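You operate a simulated robot arm through the tools that you are given. There is no shell and no other tool. Be economical: measure what you need, move in short steps, check, and stop when the job is done.

Carry out the task below with a simulated robot arm. There is one attempt and no reset: what you move stays moved.

TASK
Set the dose dial to 20 ml and pump one shot into the measuring cup.
Fine: bring the slide back to LOAD with the cup in it; nothing spilt. Set down upright: measuring cup.
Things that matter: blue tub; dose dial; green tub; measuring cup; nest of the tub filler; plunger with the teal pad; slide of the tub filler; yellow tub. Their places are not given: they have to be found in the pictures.

The check looks at the end state, three seconds after you hand in, the way a careful person would. Anything else that was tipped, shoved, dropped, spilled or broken makes it a failure.

THE ROBOT
A 6-joint arm with a two-finger parallel gripper, fixed in place. Base frame: the origin is at the foot of the arm, x ahead of it, y to its left, z up; the work surface is at about z = 3. Readings come in mm, degrees, newtons and seconds.
With the tool pointing down near the work surface it reaches from about 140 to 580 mm from the base axis. Its first joint turns from -66.0 to 66.0 degrees. Payload 2.1 kg.
The TCP is the grasp point between the finger pads, 30 mm short of the fingertips. In the tool frame z runs along the fingers and y along their closing line. Largest opening 94 mm; finger width 28, thickness 10; the body of the gripper, 50 by 96 mm, starts 55 mm behind the TCP.
Orientation is that of the tool frame in the base frame, as [roll, pitch, yaw] about the fixed x, y, z axes, in that order (R = Rz(yaw) Ry(pitch) Rx(roll)). With the fingers straight down and closing along the base's y, the tool's x points along the base's -x, its y along +y and its z along -z.

THE INTERFACE
- The arm moves only by the tool nudge_tool. Its arguments are lists of equal length, an entry for each row: "rotation": the turn, a rotation vector about the base's x, y, z in degrees, a list of three; "xyz": the shift along the base's x, y, z in mm, a list of three; "jaw": the closure in counts, from 0 (fully open) to 255 (shut). In form: {"rotation": [[rx, ry, rz], ...], "xyz": [[x, y, z], ...], "jaw": [jaw, ...]}. A call has 1 to 8 rows; each row shifts and turns the commanded pose from where the row before left it. Rows are played at 5 a second. More than 50 mm and 8.6 degrees between two rows, or a gripper value outside its range, and nothing of the call is played. A pose out of reach is approached as far as the arm can. The call stops where the force on the tool passes 70 N (or 10 N more than at its start, if that is more) or the arm is blocked; 0.2 s more then pass. The fingers move at their own pace (about 72 mm/s each) and stop on an object; they squeeze with about 28 N. The grip force told is the motor's: it shows also when the fingers shut on nothing. Time passes only in rows, and 0.2 s behind the last, so rows that do not move let the fingers close. It gives the time, the measured TCP pose, the force on the tool (base axes), the opening and the grip force at its end, in the units of the frame above (readings bear some noise), with the torque about the TCP (base axes, N m) and any sound that the robot's microphone picked up, and new pictures: "pictures" is both (left out), scene, wrist or none.
- Cameras (640 x 400 px; columns grow to the right, rows downward): "scene" is fixed at [74, -387.3, 499.4]; the picture's right is [0.58, -0.82, 0.00], its down [-0.36, -0.25, -0.90] and it looks along [0.73, 0.52, -0.44] (base axes); focal length 214 px, centre (320, 200). "wrist" rides on the gripper at [76, 14, -102] in the tool frame; the picture's right is [-0.18, 0.98, 0.00], its down [-0.75, -0.14, -0.64] and it looks along [-0.63, -0.12, 0.77] (tool axes); focal length 243 px, centre (320, 200).
- measure_at(camera, pixels): for up to 12 pixels [column, row] of the newest picture of that camera ("zoom" is the newest enlarged one), the place [x, y, z] in the base frame of the surface seen there, good to about 2 mm. It takes no simulated time.
- zoom(camera, box): a new picture of the part [left, top, right, bottom] of that camera's present view, enlarged. It takes no simulated time.
- hand_in(): hands the job in; it is judged then, once.

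Work in short steps. Measure before you move; look again where a grasp or a placing could have gone wrong, and mend it. You have 80 turns and 200 pictures in all, those below and enlarged ones among them. Open the gripper and draw the arm clear of the work before you hand the job in, unless the task says otherwise; then end with one line.

The tools are called after "Emit:" as a command line: name --argument value ..., lists and objects as JSON in quotes. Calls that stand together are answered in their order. nudge_tool: Moves the arm, as the interface text tells. Its arguments: {"type":"object","properties":{"rotation":{"type":"array","items":{"type":"array","items":{"type":"number"}}},"xyz":{"type":"array","items":{"type":"array","items":{"type":"number"}}},"jaw":{"type":"array","items":{"type":"number"}},"pictures":{"type":"string","enum":["both","scene","wrist","none"]}},"required":["rotation","xyz","jaw"]} The other tools are called the same way: measure_at (camera, pixels) gives the place of the surface under pixels of a picture; zoom (camera, box) takes an enlarged picture of a part of a camera's view; hand_in () hands the job in.

At the start:

```text
time_s: 0.0
tool_pos: [289.0, -144.5, 420.0]
orientation: [-180.0, 0.0, -180.0]
ft_force: [0.1, 0.6, 0.5]
torque: [0.01, 0.01, 0.03]
opening: 93.9
finger_force: 0.1
```

scene: 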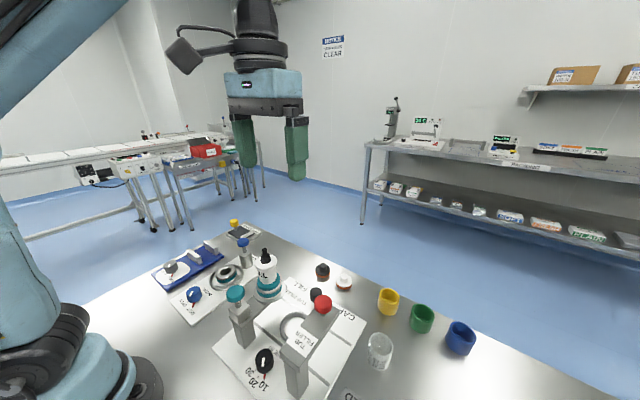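
wrist: 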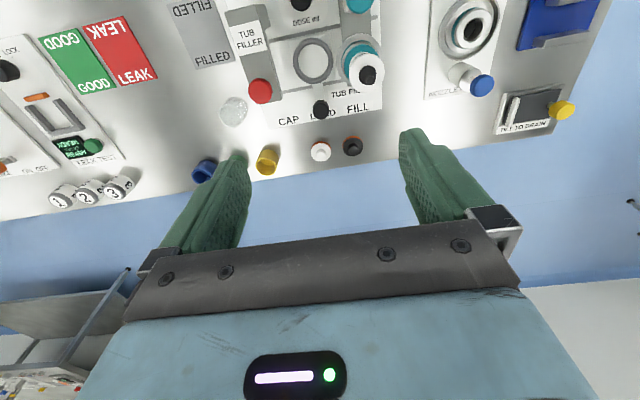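

The tub filler sits around scene (290,340), with the dial at (264,360) and the clear cup at (380,350). I enlarge both areas for a closer look.

Emit:
zoom --camera "scene" --box '[200, 260, 424, 400]'

Emit:
zoom --camera "wrist" --box '[180, 0, 420, 150]'

```text
2.86 times, centred on (312, 330) of scene
```

zoom: 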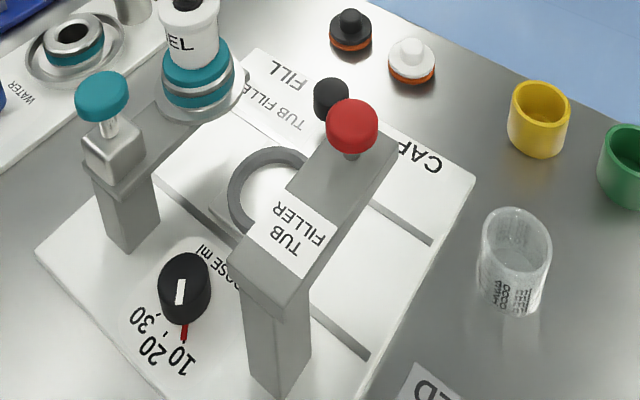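

```text
2.67 times, centred on (300, 75) of wrist
```

zoom: 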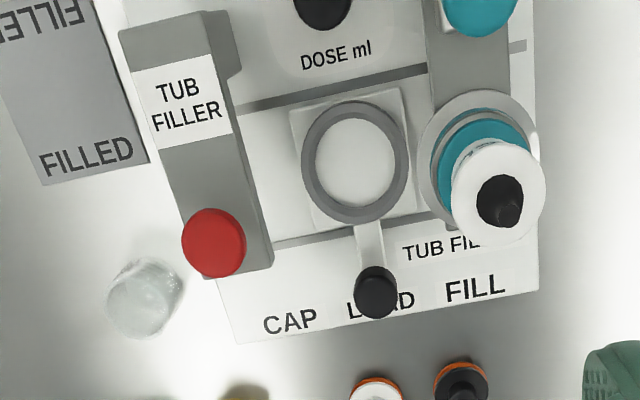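

The slide has a black knob at LOAD (centre), with FILL to the left (+y) and CAP to the right. I measure the main parts.

Emit:
measure_at --camera "wrist" --pixels '[[320, 109], [312, 60], [312, 40], [233, 112], [367, 75], [358, 3], [300, 3], [260, 91], [290, 60], [330, 125], [290, 120], [365, 107]]'

Emit:
measure_at --camera "scene" --pixels '[[264, 355], [263, 362], [235, 293], [267, 257], [268, 283], [380, 340], [370, 340], [391, 345], [323, 303], [316, 293], [264, 377], [245, 345]]'

```text
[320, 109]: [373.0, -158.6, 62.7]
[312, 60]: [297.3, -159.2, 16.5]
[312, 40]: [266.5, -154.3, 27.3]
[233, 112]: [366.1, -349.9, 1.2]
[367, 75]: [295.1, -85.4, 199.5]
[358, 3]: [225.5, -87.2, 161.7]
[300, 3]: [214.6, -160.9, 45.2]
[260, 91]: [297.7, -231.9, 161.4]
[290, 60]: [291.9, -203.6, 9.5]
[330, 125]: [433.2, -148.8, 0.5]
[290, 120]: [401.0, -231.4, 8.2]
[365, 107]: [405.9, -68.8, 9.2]
```

```text
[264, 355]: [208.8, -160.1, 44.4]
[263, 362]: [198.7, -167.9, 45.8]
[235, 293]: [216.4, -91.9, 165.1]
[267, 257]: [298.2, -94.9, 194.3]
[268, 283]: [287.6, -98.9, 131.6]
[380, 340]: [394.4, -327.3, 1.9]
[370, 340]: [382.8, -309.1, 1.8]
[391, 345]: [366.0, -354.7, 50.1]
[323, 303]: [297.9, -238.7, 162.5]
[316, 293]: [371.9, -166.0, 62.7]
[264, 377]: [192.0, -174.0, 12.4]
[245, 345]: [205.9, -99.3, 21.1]
```

I bring the tool back and lower to view the dial, the filler and the cup more closely.

Emit:
nudge_tool --rotation '[[0, 0, 0], [0, 0, 0], [0, 0, 0]]' --xyz '[[-35, -10, -30], [-35, -10, -30], [-35, 0, -30]]' --jaw '[0, 0, 0]'

```text
time_s: 0.8
tool_pos: [184.9, -166.0, 329.6]
orientation: [-180.0, 0.0, -180.0]
ft_force: [-0.7, 0.8, -0.1]
torque: [-0.03, 0.0, 0.01]
opening: 94.1
finger_force: 0.1
```

scene: 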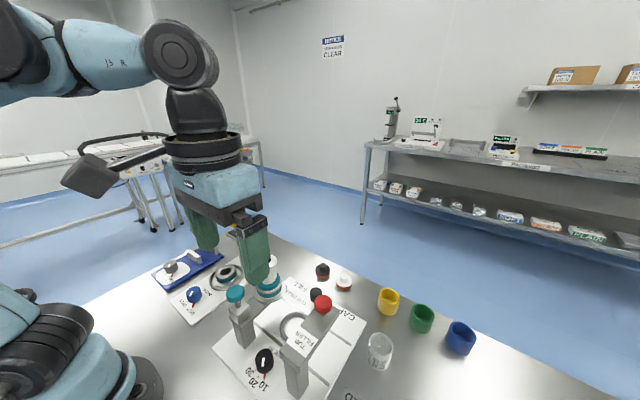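
wrist: 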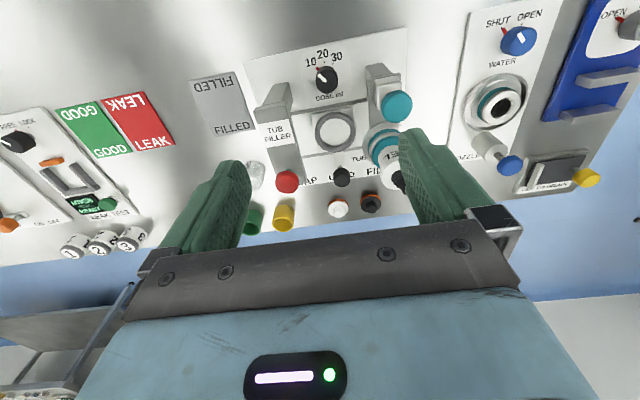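

The dial is now visible at wrist (326,79). I enlarge the filler region to read its scale.

Emit:
zoom --camera "wrist" --box '[240, 20, 432, 140]'

Emit:
zoom --camera "wrist" --box '[290, 40, 370, 90]'

Emit:
measure_at --camera "zoom" --pixels '[[290, 310], [280, 250], [170, 190], [240, 170], [370, 125], [250, 400], [360, 330], [240, 270]]'

Emit:
measure_at --camera "wrist" --pixels '[[268, 92], [290, 92], [258, 110], [380, 72], [370, 90], [396, 105], [396, 140], [390, 165], [334, 130], [342, 174], [286, 180], [255, 172]]'

```text
3.33 times, centred on (336, 80) of wrist
```

zoom: 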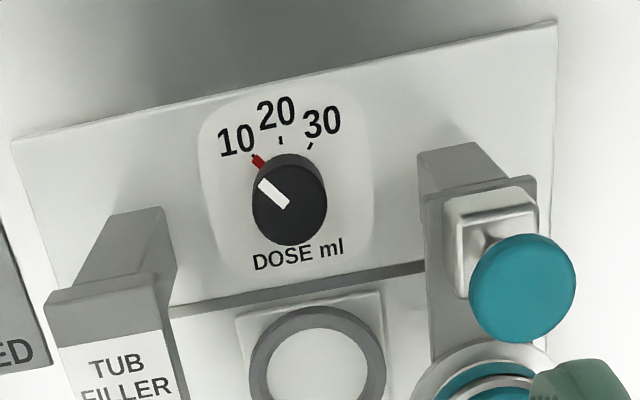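

```text
8.00 times, centred on (330, 65) of wrist
```

zoom: 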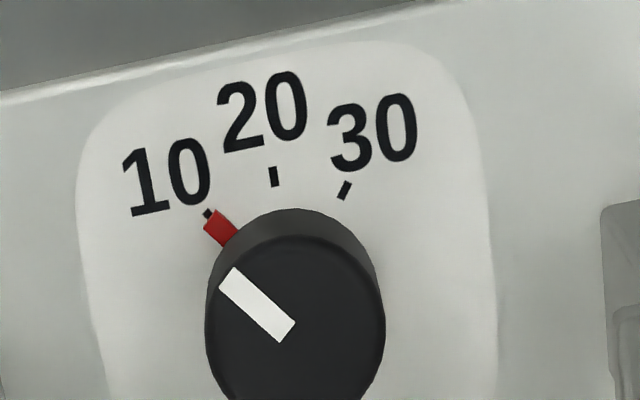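

```text
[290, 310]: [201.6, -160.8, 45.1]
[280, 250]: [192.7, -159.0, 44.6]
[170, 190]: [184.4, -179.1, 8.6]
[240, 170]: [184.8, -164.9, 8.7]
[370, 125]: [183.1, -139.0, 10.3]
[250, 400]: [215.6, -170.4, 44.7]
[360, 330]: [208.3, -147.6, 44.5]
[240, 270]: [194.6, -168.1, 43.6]
```

```text
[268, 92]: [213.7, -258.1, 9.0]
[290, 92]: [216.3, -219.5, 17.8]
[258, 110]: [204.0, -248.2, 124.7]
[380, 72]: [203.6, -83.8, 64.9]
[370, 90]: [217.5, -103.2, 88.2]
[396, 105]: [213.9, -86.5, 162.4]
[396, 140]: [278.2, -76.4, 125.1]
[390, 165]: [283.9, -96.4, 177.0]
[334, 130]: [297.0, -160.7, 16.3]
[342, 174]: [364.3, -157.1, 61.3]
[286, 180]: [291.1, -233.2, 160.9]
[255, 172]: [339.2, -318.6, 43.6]
```

I measure the scale ticks, the red pointer, and the dial's top edges in the 8x view.

Emit:
measure_at --camera "zoom" --pixels '[[207, 213], [274, 177], [345, 190], [218, 226], [300, 245], [215, 330], [380, 330], [230, 275], [287, 330], [250, 40], [230, 392]]'

Emit:
zoom --camera "scene" --box '[200, 250, 440, 400]'

Emit:
zoom --camera "scene" --box '[340, 310, 436, 370]'

```text
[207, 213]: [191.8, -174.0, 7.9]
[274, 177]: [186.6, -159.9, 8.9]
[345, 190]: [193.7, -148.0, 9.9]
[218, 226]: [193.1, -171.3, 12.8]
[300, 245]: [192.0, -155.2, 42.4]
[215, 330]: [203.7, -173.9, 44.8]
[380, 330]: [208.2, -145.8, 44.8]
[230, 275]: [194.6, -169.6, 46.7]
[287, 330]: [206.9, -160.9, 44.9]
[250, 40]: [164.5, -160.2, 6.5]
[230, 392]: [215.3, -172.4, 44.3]
```

```text
2.67 times, centred on (320, 325) of scene
```

zoom: 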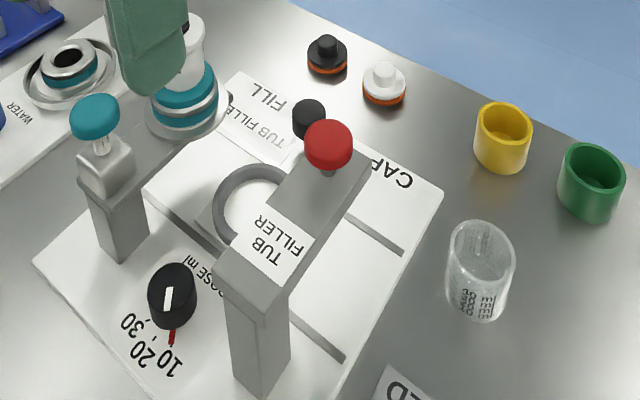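

```text
6.67 times, centred on (388, 340) of scene
```

zoom: 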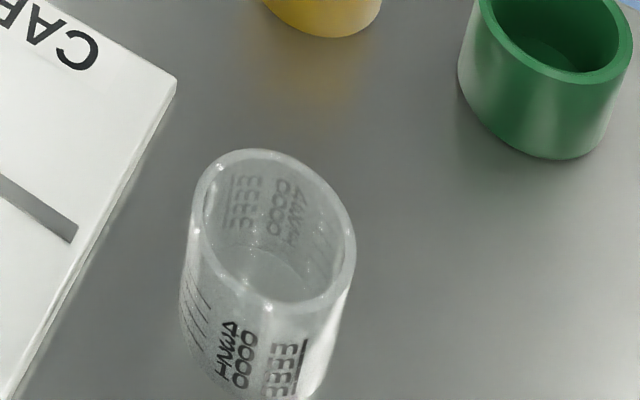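

Dial centre is ≈(207,-160), and going from 10 to 20 is about -43° (clockwise from above). I now measure the clearances around the columns, bottle, cap arm and cup.

Emit:
measure_at --camera "scene" --pixels '[[225, 312], [236, 312], [248, 312], [237, 335], [251, 330], [285, 350], [297, 356], [308, 350], [310, 330], [335, 310], [290, 340], [252, 345]]'

Emit:
measure_at --camera "wrist" --pixels '[[366, 70], [366, 85], [367, 100], [368, 120], [363, 140], [290, 120], [300, 160], [296, 180], [276, 170], [404, 170], [380, 160], [376, 100]]'

Emit:
measure_at --camera "zoom" --pixels '[[200, 190], [275, 155], [350, 230], [270, 300], [190, 220], [240, 380], [190, 340], [335, 330], [260, 265], [225, 160]]'

```text
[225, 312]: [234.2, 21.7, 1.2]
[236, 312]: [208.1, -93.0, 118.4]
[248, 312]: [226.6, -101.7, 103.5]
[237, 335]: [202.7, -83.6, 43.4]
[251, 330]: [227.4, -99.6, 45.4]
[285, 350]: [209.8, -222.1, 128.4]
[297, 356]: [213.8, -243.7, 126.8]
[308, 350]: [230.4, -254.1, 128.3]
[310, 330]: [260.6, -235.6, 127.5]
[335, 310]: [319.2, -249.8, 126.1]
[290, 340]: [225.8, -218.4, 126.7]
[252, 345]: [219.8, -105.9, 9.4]
```

```text
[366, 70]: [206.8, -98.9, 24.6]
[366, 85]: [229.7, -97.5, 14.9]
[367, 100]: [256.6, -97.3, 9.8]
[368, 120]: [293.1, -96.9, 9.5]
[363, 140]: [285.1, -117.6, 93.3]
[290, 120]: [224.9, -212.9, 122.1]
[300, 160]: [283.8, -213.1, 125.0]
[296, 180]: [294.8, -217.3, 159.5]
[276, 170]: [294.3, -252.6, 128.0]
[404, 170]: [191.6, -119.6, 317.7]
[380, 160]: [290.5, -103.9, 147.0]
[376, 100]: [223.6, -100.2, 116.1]
```

```text
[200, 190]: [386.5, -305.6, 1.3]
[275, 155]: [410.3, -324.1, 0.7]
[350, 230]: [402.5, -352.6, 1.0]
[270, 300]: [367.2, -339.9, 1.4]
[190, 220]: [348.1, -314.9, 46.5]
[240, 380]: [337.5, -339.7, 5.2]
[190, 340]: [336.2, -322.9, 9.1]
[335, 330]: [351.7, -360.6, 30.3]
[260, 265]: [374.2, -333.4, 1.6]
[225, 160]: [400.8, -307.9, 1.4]
```

The clearances are workable: pump column face y≈-100, cap arm face y≈-213 with its top at z≈128, so I'll tilt the gripper 20° back and turn the dial in two grips. First I tilt and come over the dial.

Emit:
nudge_tool --rotation '[[0, -7, 0], [0, -7, 0], [0, -6, 0], [0, 0, 0]]' --xyz '[[6, 2, -40], [8, 2, -45], [8, 2, -45], [0, 0, -50]]' --jaw '[119, 119, 119, 119]'

```text
time_s: 1.8
tool_pos: [206.6, -158.9, 151.1]
orientation: [180.0, 20.2, -180.0]
ft_force: [0.6, 0.5, 0.0]
torque: [0.02, 0.03, 0.01]
opening: 50.0
finger_force: 0.1
```

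scene: 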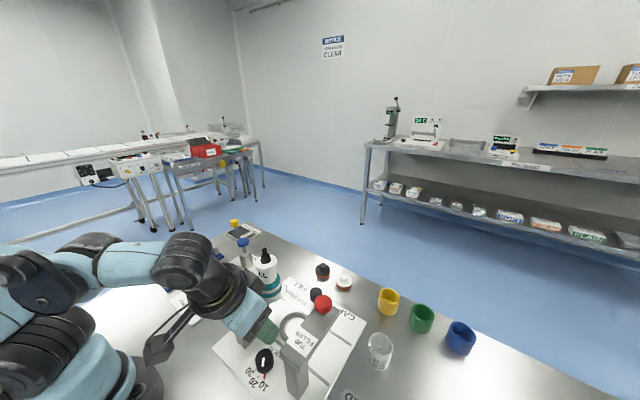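
wrist: 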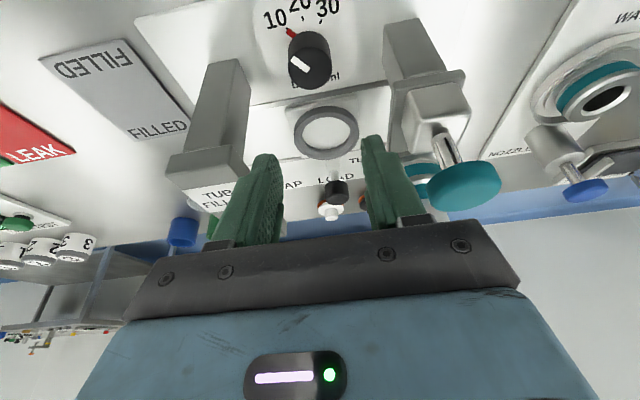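

The pose came out as planned, and the body should pass 5 mm clear of the teal pad at (465,185). I descend partway and check.

Emit:
nudge_tool --rotation '[[0, 0, 0], [0, 0, 0]]' --xyz '[[0, -1, -35], [0, 0, -33]]' --jaw '[119, 119]'

```text
time_s: 2.4
tool_pos: [207.4, -159.2, 80.7]
orientation: [-180.0, 20.0, -180.0]
ft_force: [1.4, -1.2, -0.3]
torque: [-0.01, 0.0, 0.01]
opening: 50.2
finger_force: 0.0
```

scene: 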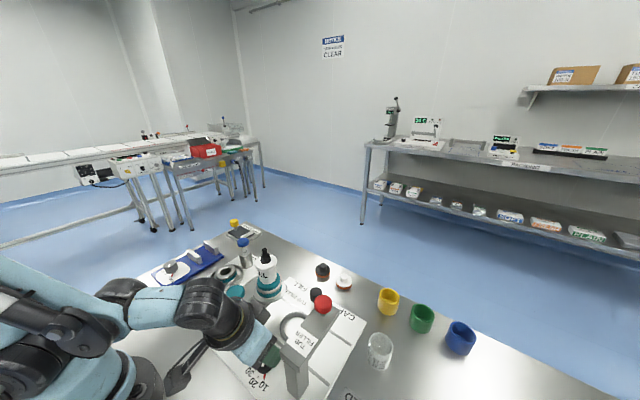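
wrist: 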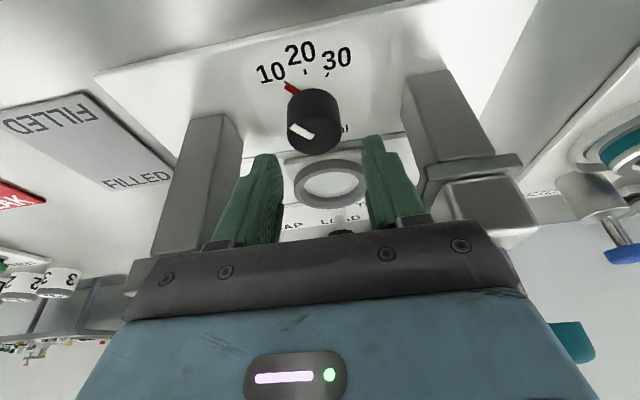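

The fingers straddle the dial line at (315,110). I lower to z≈47 and close on the dial.

Emit:
nudge_tool --rotation '[[0, 0, 0], [0, 0, 0], [0, 0, 0], [0, 0, 0]]' --xyz '[[0, -0.5, -17], [0, 0, -16], [0, 0, 0], [0, 0, 0]]' --jaw '[119, 119, 200, 200]'

```text
time_s: 3.4
tool_pos: [205.7, -160.9, 47.5]
orientation: [-179.9, 19.9, 179.9]
ft_force: [4.9, -9.8, -16.2]
torque: [0.39, -0.76, -0.01]
opening: 33.7
finger_force: 45.0
```

scene: 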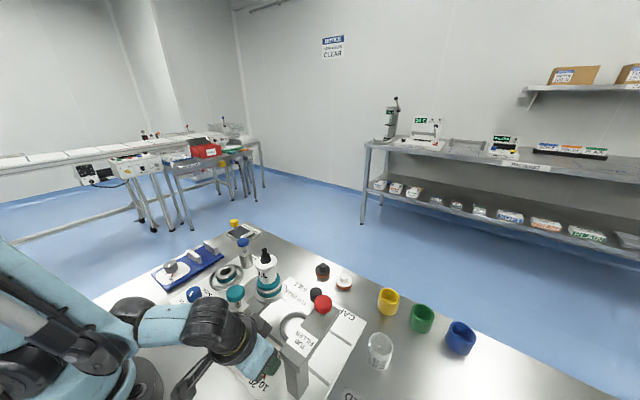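
wrist: 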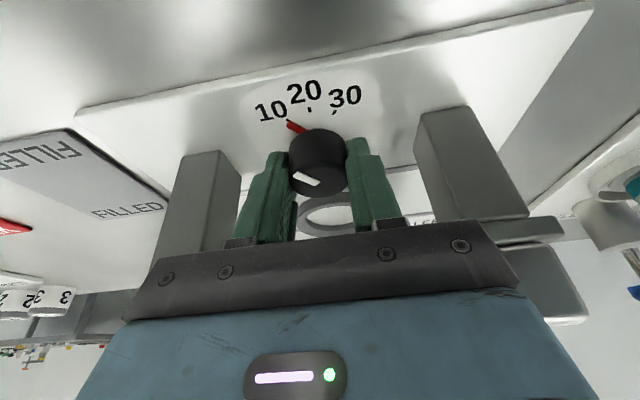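

The dial is held at 33.7 mm with its pointer still on 10. I turn it -24° in small steps.

Emit:
nudge_tool --rotation '[[0, 0, -6], [0, 0, -6], [0, 0, -6], [0, 0, -6], [0, 0, 0]]' --xyz '[[0, 0, 0], [0, 0, 0], [0, 0, 0], [0, 0, 0], [0, 0, 0]]' --jaw '[200, 200, 200, 200, 200]' --pictures "wrist"

Emit:
zoom --camera "wrist" --box '[230, 60, 390, 160]'

```text
time_s: 4.6
tool_pos: [205.5, -158.8, 48.3]
orientation: [179.7, 19.9, 155.9]
ft_force: [-6.3, 23.1, 8.5]
torque: [-0.39, -0.86, 0.01]
opening: 33.8
finger_force: 45.3
```

wrist: 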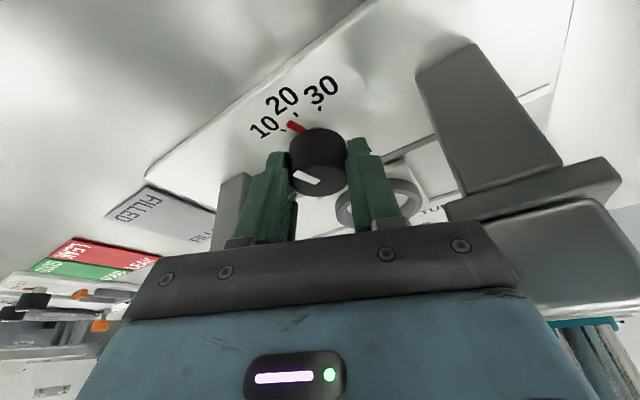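

```text
4.00 times, centred on (310, 110) of wrist
```

zoom: 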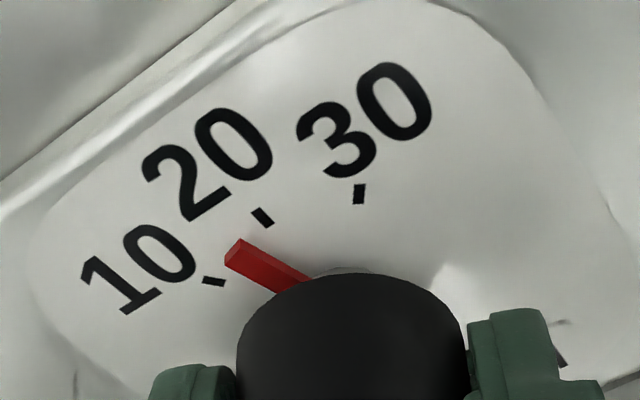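

The pointer is now between 10 and 20. I measure the ticks and the pointer for the remaining angle.

Emit:
measure_at --camera "zoom" --pixels '[[214, 282], [262, 217], [359, 193], [238, 252], [268, 272], [300, 275]]'

```text
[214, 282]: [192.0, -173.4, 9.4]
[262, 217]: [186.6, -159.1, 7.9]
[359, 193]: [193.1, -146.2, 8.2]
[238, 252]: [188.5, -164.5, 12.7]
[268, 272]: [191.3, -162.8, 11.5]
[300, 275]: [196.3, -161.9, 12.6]
```

About 17° to go. I open, swing back to yaw 0 and regrip.

Emit:
nudge_tool --rotation '[[0, 0, 0], [0, 0, 0], [0, 0, 8], [0, 0, 8], [0, 0, 6], [0, 0, 0], [0, 0, 0], [0, 0, 0]]' --xyz '[[0, 0, 0], [0, 0, 0], [0, 0, 0], [0, 0, 0], [0, 0, 0], [0, 0, 0], [0, 0, 0], [0, 0, 0]]' --jaw '[125, 125, 125, 125, 125, 125, 200, 200]' --pictures "wrist"

Emit:
zoom --camera "wrist" --box '[230, 60, 390, 160]'

```text
time_s: 6.4
tool_pos: [206.2, -160.1, 49.4]
orientation: [-179.9, 19.9, 178.0]
ft_force: [-1.2, 4.9, 4.7]
torque: [-0.33, -0.13, 0.01]
opening: 33.4
finger_force: 44.8
```

wrist: 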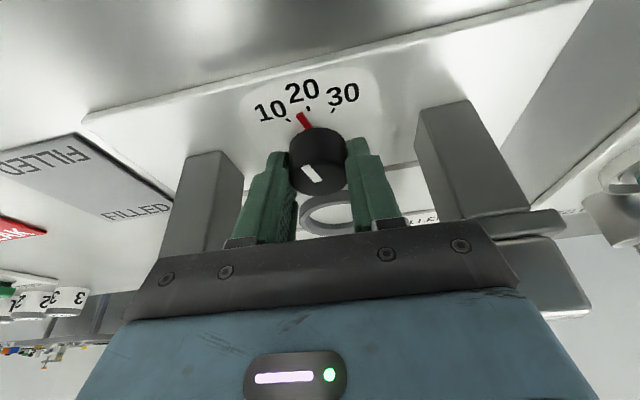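

```text
4.00 times, centred on (310, 110) of wrist
```

zoom: 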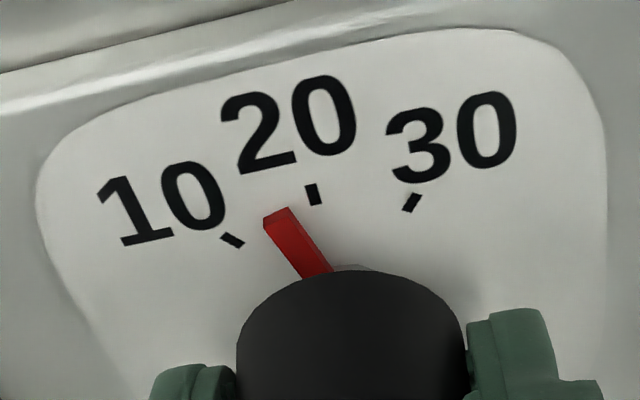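

I turn a further -17° and recheck.

Emit:
nudge_tool --rotation '[[0, 0, -6], [0, 0, -6], [0, 0, -5], [0, 0, 0]]' --xyz '[[0, 0, 0], [0, 0, 0], [0, 0, 0], [0, 0, 0]]' --jaw '[200, 200, 200, 200]' --pictures "wrist"

Emit:
zoom --camera "wrist" --box '[230, 60, 390, 160]'

Emit:
measure_at --camera "zoom" --pixels '[[210, 270], [262, 217], [359, 193]]'

```text
time_s: 7.4
tool_pos: [206.5, -159.2, 48.4]
orientation: [179.8, 20.0, 160.9]
ft_force: [12.9, 24.3, -31.1]
torque: [-0.72, -0.22, 0.07]
opening: 33.8
finger_force: 44.9
```

wrist: 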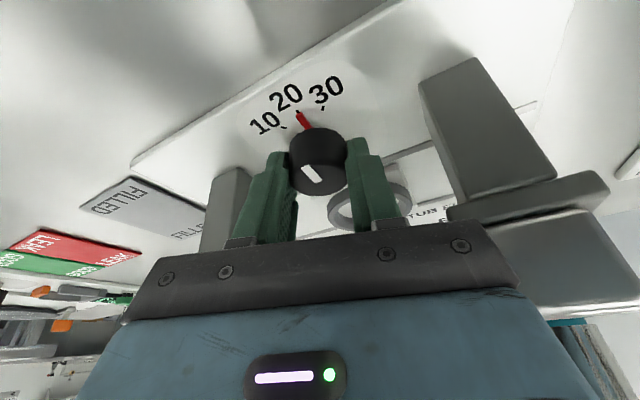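

```text
4.00 times, centred on (310, 110) of wrist
```

zoom: 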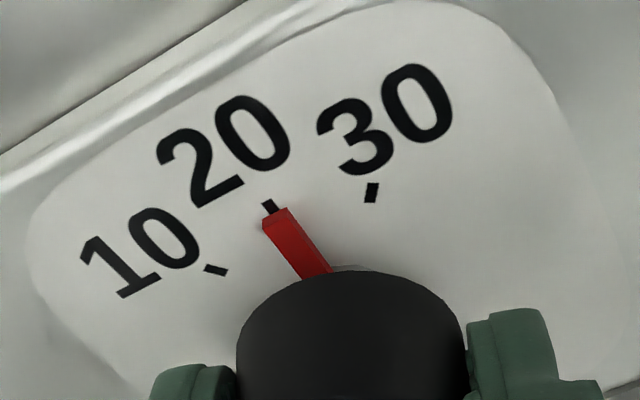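

```text
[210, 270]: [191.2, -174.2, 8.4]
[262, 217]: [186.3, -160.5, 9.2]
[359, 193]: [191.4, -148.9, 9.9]
```

The pointer is nearly on 20. I measure the tip, then release, rise and check.

Emit:
measure_at --camera "zoom" --pixels '[[277, 218], [290, 240], [315, 268], [268, 206]]'

Emit:
nudge_tool --rotation '[[0, 0, 0], [0, 0, 0], [0, 0, 0], [0, 0, 6], [0, 0, 6], [0, 0, 5]]' --xyz '[[0, 0, 0], [0, 0, 0], [0, 0, 25], [0, 0, 40], [0, 0, 40], [0, 0, 40]]' --jaw '[125, 125, 125, 125, 125, 125]'

Emit:
zoom --camera "wrist" --box '[240, 0, 400, 100]'

```text
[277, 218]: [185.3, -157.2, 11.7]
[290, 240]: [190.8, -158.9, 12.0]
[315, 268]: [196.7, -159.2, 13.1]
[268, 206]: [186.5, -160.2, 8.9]
```

```text
time_s: 8.8
tool_pos: [204.7, -160.9, 195.0]
orientation: [179.9, 20.0, 178.0]
ft_force: [-0.2, 0.0, -1.0]
torque: [0.01, 0.0, 0.03]
opening: 47.9
finger_force: 0.0
```

scene: 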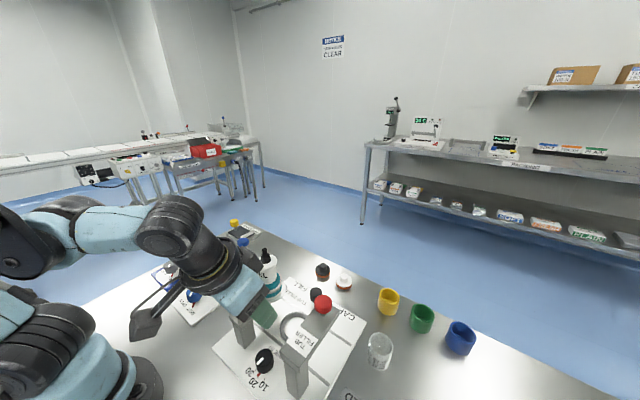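
wrist: 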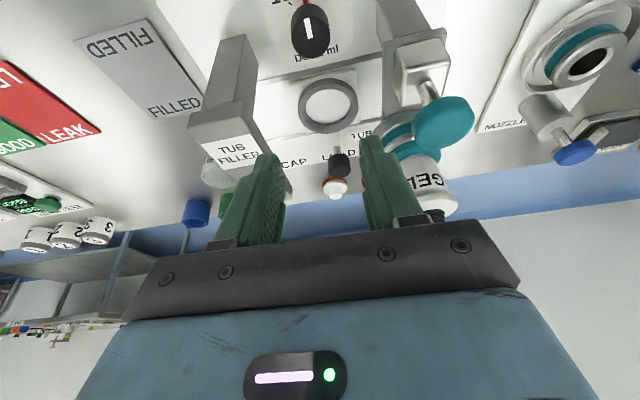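

```text
4.00 times, centred on (320, 50) of wrist
```

zoom: 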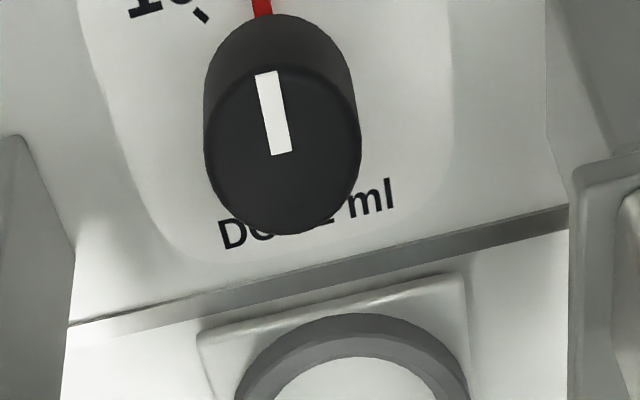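

I check the dial again from the scene camera.

Emit:
zoom --camera "scene" --box '[232, 340, 296, 400]'

Emit:
measure_at --camera "wrist" --pixels '[[306, 19], [309, 38], [302, 57], [329, 76], [329, 126], [303, 103], [356, 103], [210, 168]]'

```text
6.67 times, centred on (264, 370) of scene
```

zoom: 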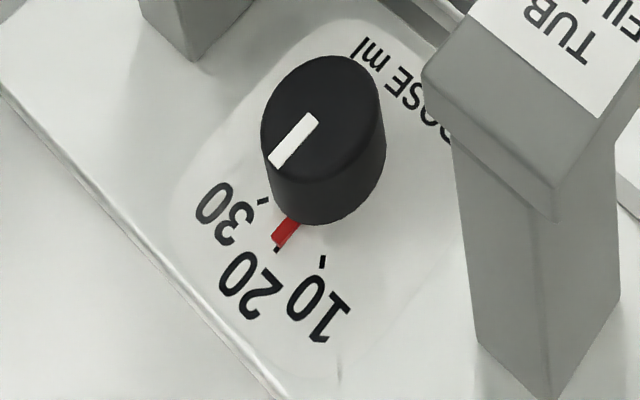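

```text
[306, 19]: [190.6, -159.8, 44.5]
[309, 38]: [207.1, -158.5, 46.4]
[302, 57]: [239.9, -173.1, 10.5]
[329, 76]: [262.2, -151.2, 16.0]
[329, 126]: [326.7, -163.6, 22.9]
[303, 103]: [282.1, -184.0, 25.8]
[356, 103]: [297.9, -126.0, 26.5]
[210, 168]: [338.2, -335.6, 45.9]
```

The pointer sits on 20. Next I straighten the tool, rise and go over to view the measuring cup.

Emit:
nudge_tool --rotation '[[0, 7, 0], [0, 7, 0], [0, 6, 0], [0, 0, 2], [0, 0, 0]]' --xyz '[[0, 0, 45], [20, -30, 25], [20, -45, 0], [25, -48, 0], [25, -45, 0]]' --jaw '[0, 0, 0, 0, 0]'

Emit:
zoom --camera "wrist" --box '[260, 80, 420, 180]'

```text
refused: row 4 steps farther than a row can; nothing moved
```

```text
4.00 times, centred on (340, 130) of wrist
```

zoom: 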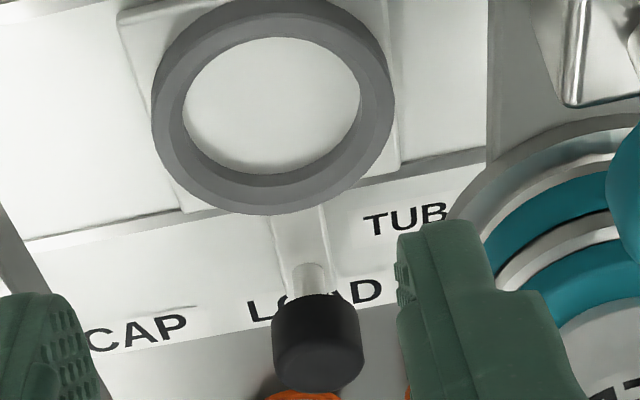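

That zoom gives a clear nest view, so I measure the ring's edges and resend the motion with smaller steps.

Emit:
measure_at --camera "zoom" --pixels '[[275, 20], [270, 190], [165, 110], [380, 80], [272, 110], [190, 110], [355, 90], [318, 320], [308, 275], [270, 210]]'

Emit:
nudge_tool --rotation '[[0, 7, 0], [0, 7, 0], [0, 6, 0], [0, 0, 2], [0, 0, 0], [0, 0, 0]]' --xyz '[[0, 0, 45], [15, -30, 20], [15, -35, 0], [20, -35, 0], [20, -35, 0], [20, -35, 0]]' --jaw '[0, 0, 0, 0, 0, 0]' --pictures "wrist"

```text
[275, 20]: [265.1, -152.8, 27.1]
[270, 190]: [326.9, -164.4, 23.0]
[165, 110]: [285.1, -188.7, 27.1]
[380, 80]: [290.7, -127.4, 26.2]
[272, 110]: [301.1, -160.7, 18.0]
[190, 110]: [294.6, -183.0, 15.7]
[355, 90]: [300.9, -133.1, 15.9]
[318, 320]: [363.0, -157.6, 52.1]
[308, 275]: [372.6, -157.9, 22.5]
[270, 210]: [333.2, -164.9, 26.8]
```

```text
time_s: 10.2
tool_pos: [297.2, -333.2, 260.1]
orientation: [-179.2, 0.1, -179.9]
ft_force: [-0.5, 0.6, 0.9]
torque: [0.02, 0.01, -0.02]
opening: 93.7
finger_force: 0.1
```

wrist: 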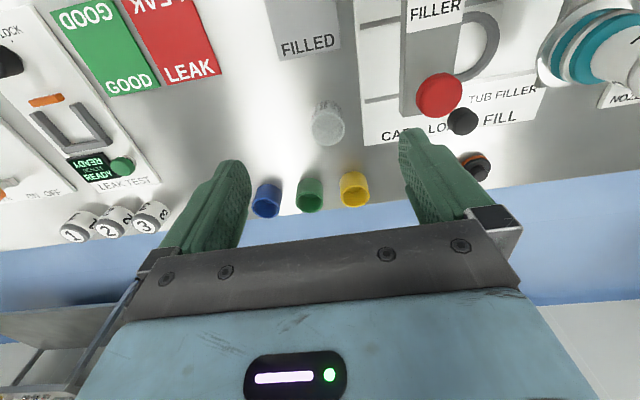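

The cup is at wrist (327,123). I enlarge it and measure its rim and base.

Emit:
zoom --camera "wrist" --box '[287, 90, 367, 150]'

Emit:
measure_at --camera "wrist" --pixels '[[317, 117], [343, 125], [323, 106], [333, 143], [328, 145], [313, 127], [342, 130], [311, 130], [345, 120], [320, 140]]'

```text
6.67 times, centred on (327, 120) of wrist
```

zoom: 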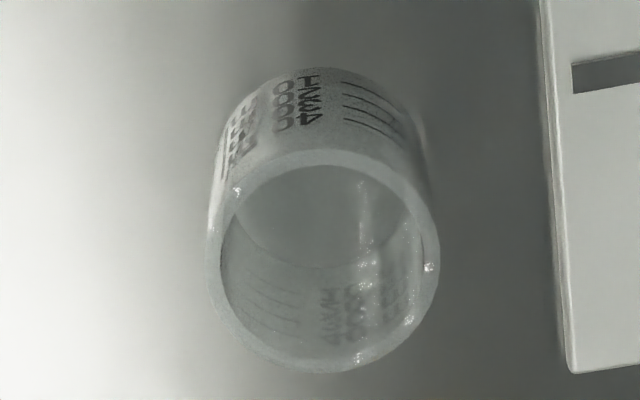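

```text
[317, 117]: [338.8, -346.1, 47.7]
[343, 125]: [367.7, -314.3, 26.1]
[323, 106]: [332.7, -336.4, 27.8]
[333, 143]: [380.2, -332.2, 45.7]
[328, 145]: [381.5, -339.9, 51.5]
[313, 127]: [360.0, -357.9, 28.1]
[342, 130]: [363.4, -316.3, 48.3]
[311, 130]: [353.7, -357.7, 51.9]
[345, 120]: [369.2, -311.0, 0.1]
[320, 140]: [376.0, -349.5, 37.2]
```

I measure the rim more precisely in the zoomed picture.

Emit:
measure_at --camera "zoom" --pixels '[[215, 260], [433, 260], [325, 158], [325, 365], [250, 345], [400, 340], [240, 195], [410, 190], [310, 80]]'

```text
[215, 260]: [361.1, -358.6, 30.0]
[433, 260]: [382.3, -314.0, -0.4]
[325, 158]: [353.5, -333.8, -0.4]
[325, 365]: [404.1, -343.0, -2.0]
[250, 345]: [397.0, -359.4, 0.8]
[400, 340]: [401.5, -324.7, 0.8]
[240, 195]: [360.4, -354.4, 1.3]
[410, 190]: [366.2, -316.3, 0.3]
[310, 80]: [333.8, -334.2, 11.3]
```

The cup centre is ≈(357.5,-336.5) with its rim at z≈52. I correct the small roll error, come over it and descend to z≈100 with the jaws at 70 mm.

Emit:
nudge_tool --rotation '[[-0.8, 0, 0], [0, 0, 0], [0, 0, 0], [0, 0, 0]]' --xyz '[[30, -1.5, -35], [30, -1.5, -35], [0, 0, -45], [0, 0, -45]]' --jaw '[65, 65, 65, 65]'

Emit:
zoom --camera "scene" --box '[330, 280, 450, 380]'

```text
time_s: 11.2
tool_pos: [355.7, -334.9, 98.4]
orientation: [-178.5, 0.0, -179.9]
ft_force: [0.6, 0.3, -0.7]
torque: [0.02, -0.02, -0.02]
opening: 70.2
finger_force: 0.0
```

scene: 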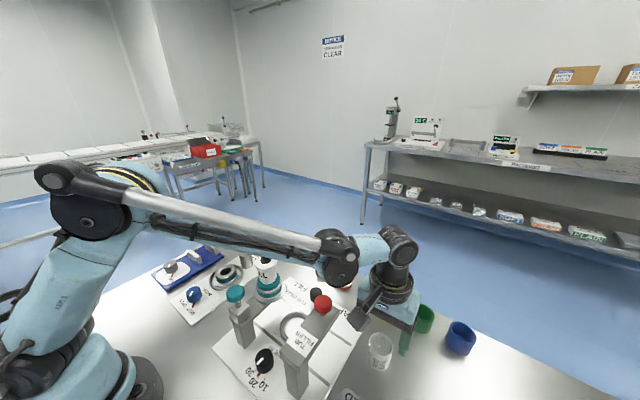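
wrist: 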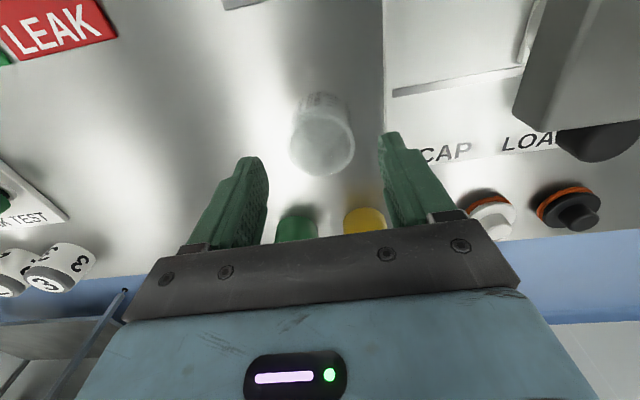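

```text
4.00 times, centred on (390, 330) of scene
```

zoom: 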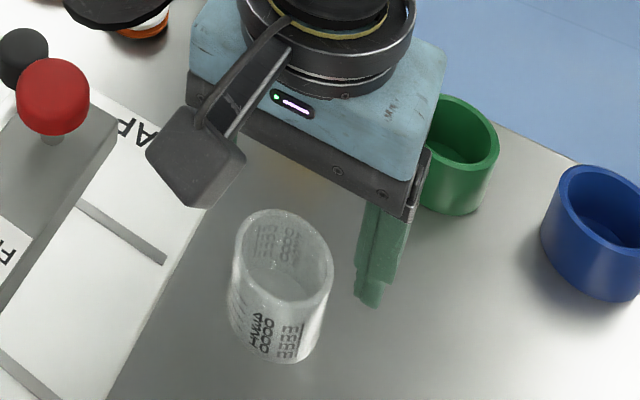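

The cup rim (wrist 322,140) lines up with the tool axis. I fix the roll, which went the other way, lower to z≈60 and close.

Emit:
nudge_tool --rotation '[[1.5, 0, 0], [0, 0, 0], [0, 0, 0], [0, 0, 0], [0, 0, 0]]' --xyz '[[1.8, -1.2, -19], [0, 0, -19], [0, 0, 0], [0, 0, 0], [0, 0, 0]]' --jaw '[65, 65, 65, 150, 150]'

Emit:
zoom --camera "scene" --box '[330, 280, 450, 380]'

```text
time_s: 12.4
tool_pos: [356.2, -335.5, 59.6]
orientation: [179.9, 0.0, -179.9]
ft_force: [0.0, -0.6, -0.5]
torque: [0.0, 0.01, 0.01]
opening: 47.5
finger_force: 28.1
```

scene: 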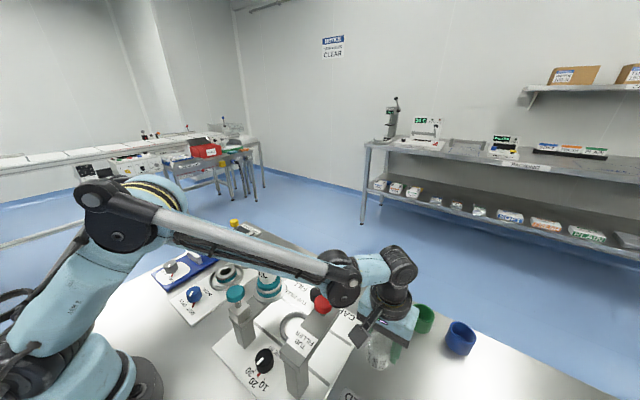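
wrist: 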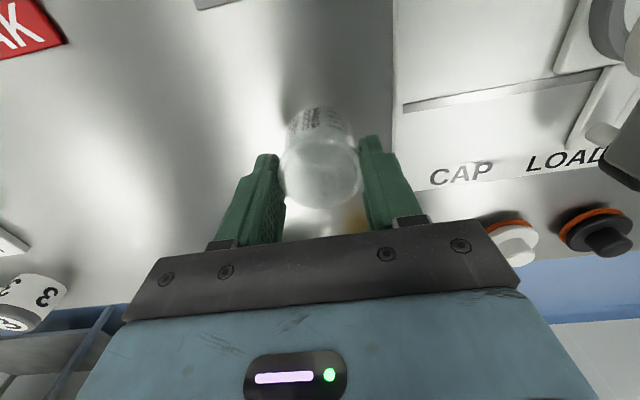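

```text
4.00 times, centred on (390, 330) of scene
```

zoom: 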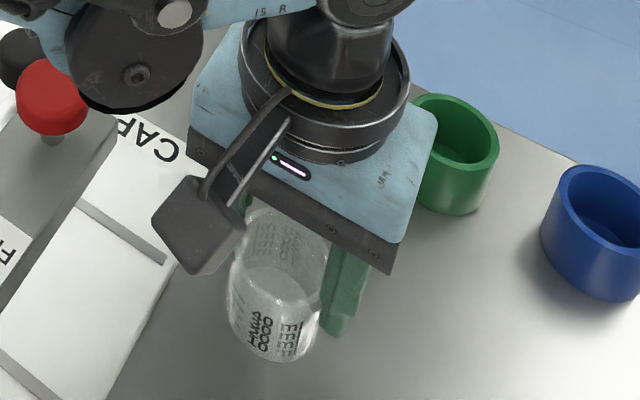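

The cup is gripped (47.5 mm, 28 N). I lift it straight up, clear of the filler.

Emit:
nudge_tool --rotation '[[0, 0, 0], [0, 0, 0], [0, 0, 0], [0, 0, 0], [0, 0, 0]]' --xyz '[[0, 0, 20], [0, 0, 40], [0, 0, 45], [0, 0, 45], [0, 0, 35]]' --jaw '[150, 150, 150, 150, 150]'

Emit:
zoom --camera "wrist" --box '[240, 80, 400, 220]'

Emit:
zoom --camera "scene" --box '[340, 180, 460, 300]'

```text
time_s: 13.6
tool_pos: [356.7, -334.9, 245.8]
orientation: [180.0, 0.0, -179.9]
ft_force: [0.0, -0.2, -1.0]
torque: [0.01, 0.02, 0.01]
opening: 47.3
finger_force: 27.8
```

scene: 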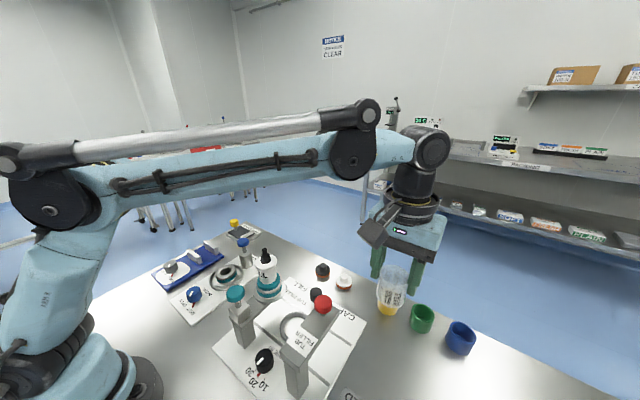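
wrist: 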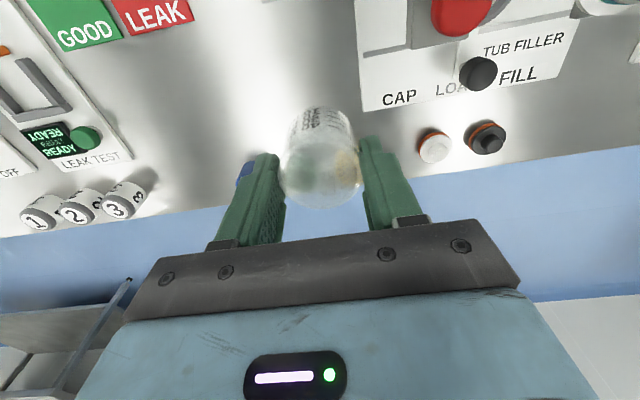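

```text
2.86 times, centred on (320, 150) of wrist
```

zoom: 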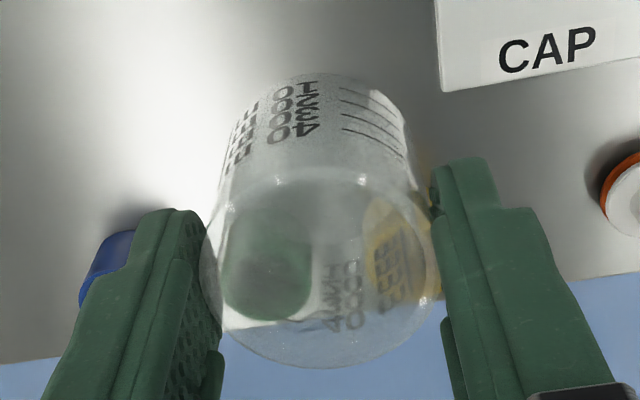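

```text
3.33 times, centred on (400, 240) of scene
```

zoom: 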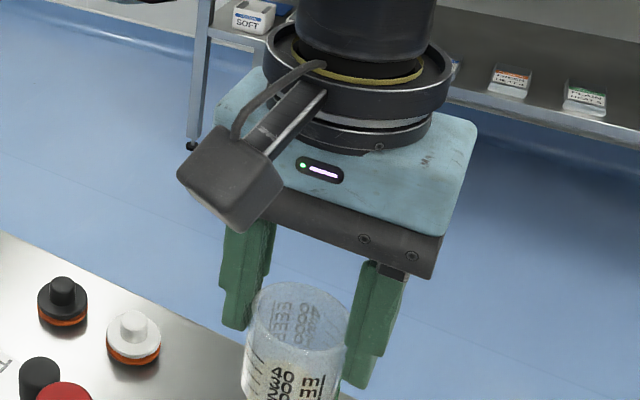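

I need the cup's offset in the grip, so I measure its rim and wall in this view.

Emit:
measure_at --camera "zoom" --pixels '[[250, 310], [300, 284], [345, 330], [262, 360], [300, 370], [285, 345], [255, 300], [340, 310]]'

Emit:
measure_at --camera "wrist" --pixels '[[281, 175], [320, 207], [335, 206], [359, 172], [318, 143], [330, 143], [305, 115], [320, 112], [335, 115], [300, 204], [345, 200], [320, 130]]'

```text
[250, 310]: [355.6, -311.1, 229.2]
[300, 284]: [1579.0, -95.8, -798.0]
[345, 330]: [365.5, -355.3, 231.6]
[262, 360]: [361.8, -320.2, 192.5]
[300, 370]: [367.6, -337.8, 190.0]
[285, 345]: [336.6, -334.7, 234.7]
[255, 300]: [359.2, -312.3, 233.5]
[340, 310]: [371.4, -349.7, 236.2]
```

```text
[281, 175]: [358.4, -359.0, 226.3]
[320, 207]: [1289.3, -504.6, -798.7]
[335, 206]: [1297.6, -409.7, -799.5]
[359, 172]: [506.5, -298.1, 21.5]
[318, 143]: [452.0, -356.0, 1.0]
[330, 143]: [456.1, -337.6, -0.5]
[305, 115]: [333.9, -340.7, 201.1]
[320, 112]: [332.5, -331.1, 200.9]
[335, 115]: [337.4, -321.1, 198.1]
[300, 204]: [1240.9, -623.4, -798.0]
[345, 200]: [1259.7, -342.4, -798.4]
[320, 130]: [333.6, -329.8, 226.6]
```

The cup is centred on the TCP (near wall x≈333, radius ≈23.7). I carry it over the nest at ≈(297,-158), staying high.

Emit:
nudge_tool --rotation '[[0, 0, 0], [0, 0, 0], [0, 0, 0], [0, 0, 0], [0, 0, 0]]' --xyz '[[-12, 35, 0], [-12, 35, 0], [-12, 35, 0], [-12, 35, 0], [-11.5, 36.5, 0]]' --jaw '[150, 150, 150, 150, 150]'

Emit:
zoom --camera "wrist" --box '[240, 50, 400, 190]'

Emit:
zoom --camera "scene" --box '[220, 200, 380, 360]'

```text
time_s: 14.8
tool_pos: [297.6, -156.5, 246.7]
orientation: [-180.0, -0.1, -180.0]
ft_force: [-0.8, 0.0, -0.1]
torque: [0.01, 0.02, 0.0]
opening: 47.6
finger_force: 27.9
```

scene: 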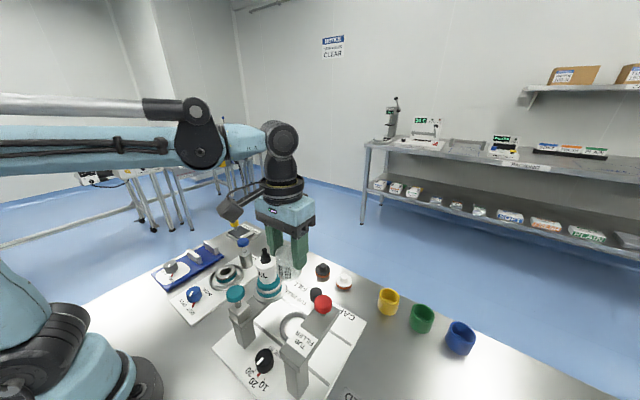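
wrist: 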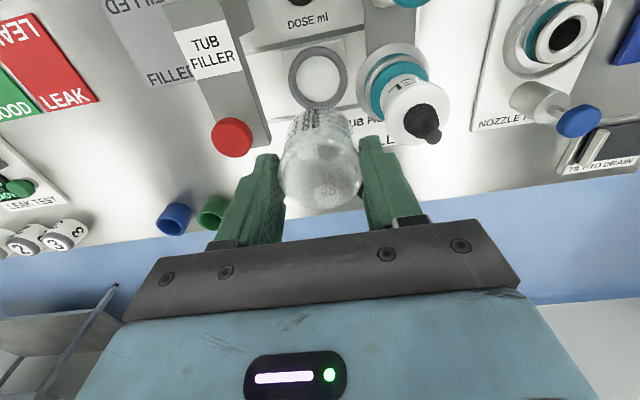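

```text
2.86 times, centred on (320, 120) of wrist
```

zoom: 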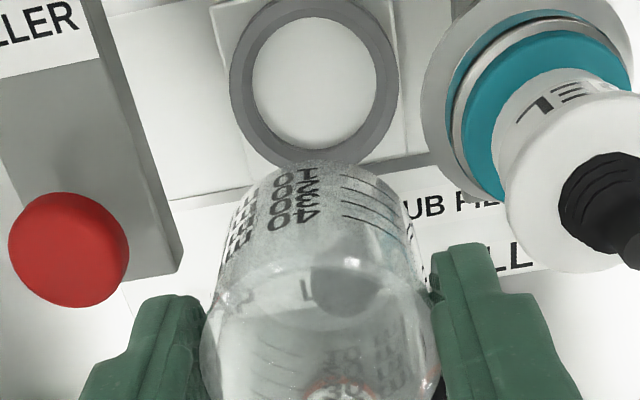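

```text
2.50 times, centred on (300, 280) of scene
```

zoom: 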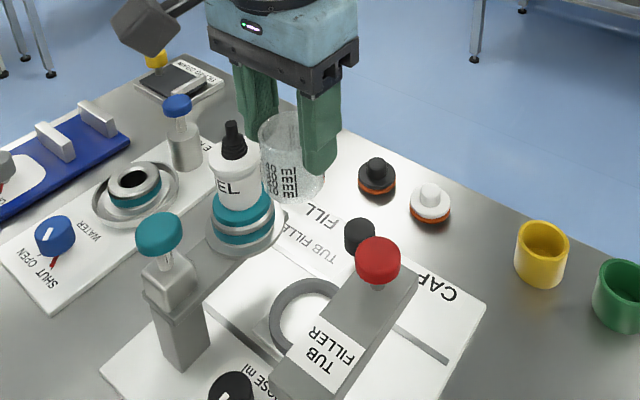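

The ring is visible at wrist (318,78). I measure its band on all four sides to get the nest centre.

Emit:
measure_at --camera "wrist" --pixels '[[291, 78], [345, 78], [319, 50], [317, 106], [297, 78], [339, 78], [319, 57], [317, 100], [300, 59], [337, 59], [299, 97], [337, 97]]'

Emit:
measure_at --camera "zoom" --pixels '[[273, 330], [310, 285], [285, 290], [330, 288], [295, 325], [322, 310]]'

```text
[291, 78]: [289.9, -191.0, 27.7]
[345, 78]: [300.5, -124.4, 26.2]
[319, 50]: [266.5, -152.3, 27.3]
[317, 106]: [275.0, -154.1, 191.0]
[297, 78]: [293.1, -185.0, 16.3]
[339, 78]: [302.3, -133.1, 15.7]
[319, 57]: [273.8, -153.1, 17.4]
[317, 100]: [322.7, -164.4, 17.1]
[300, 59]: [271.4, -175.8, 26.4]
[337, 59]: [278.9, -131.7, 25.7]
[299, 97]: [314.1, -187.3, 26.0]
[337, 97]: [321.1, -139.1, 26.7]
```

```text
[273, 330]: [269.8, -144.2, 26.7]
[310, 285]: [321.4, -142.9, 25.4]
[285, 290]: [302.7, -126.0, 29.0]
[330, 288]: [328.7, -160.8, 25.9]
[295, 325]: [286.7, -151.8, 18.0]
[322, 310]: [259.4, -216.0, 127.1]
```

Nest centre ≈(297.3,-158.7), floor z≈16.5. I correct y by -2.2 and lower to just above the ring.

Emit:
nudge_tool --rotation '[[0, 0, 0], [0, 0, 0], [0, 0, 0], [0, 0, 0], [0, 0, 0]]' --xyz '[[-0.3, -2.2, -30], [0, 0, -40], [0, 0, -40], [0, 0, -35], [0, 0, -8]]' --jaw '[150, 150, 150, 150, 150]'

Emit:
zoom --camera "wrist" --box '[240, 50, 400, 190]'

Emit:
zoom --camera "scene" --box '[240, 250, 360, 360]'

```text
time_s: 16.0
tool_pos: [296.5, -159.9, 94.6]
orientation: [-179.9, 0.0, -179.8]
ft_force: [0.1, -0.2, -1.4]
torque: [-0.02, 0.0, -0.01]
opening: 47.6
finger_force: 28.0
```

scene: 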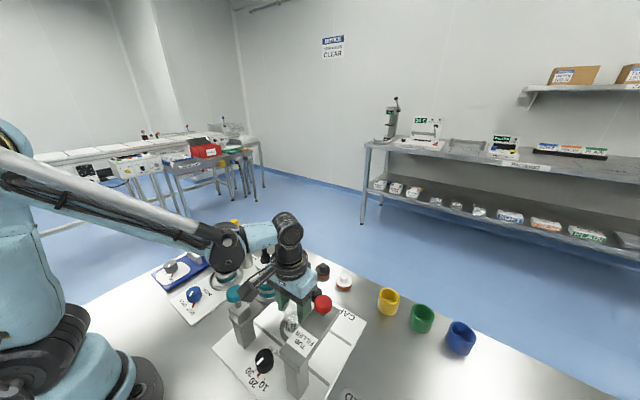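
wrist: 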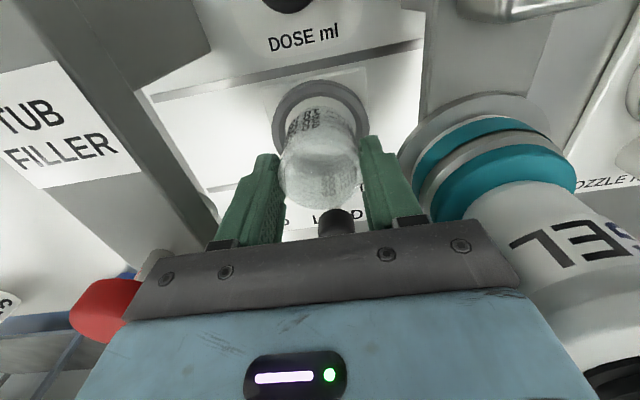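

```text
2.86 times, centred on (320, 120) of wrist
```

zoom: 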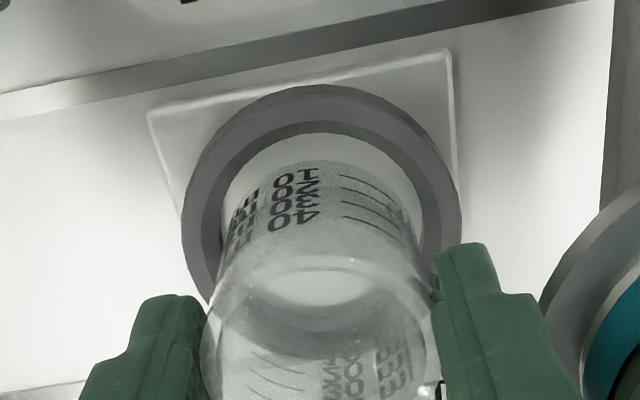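

```text
3.64 times, centred on (300, 305) of scene
```

zoom: 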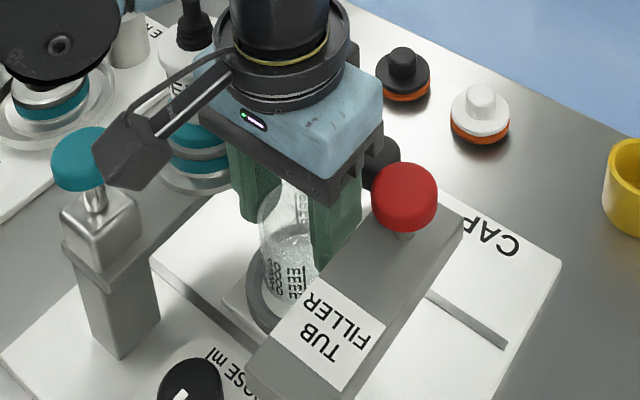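

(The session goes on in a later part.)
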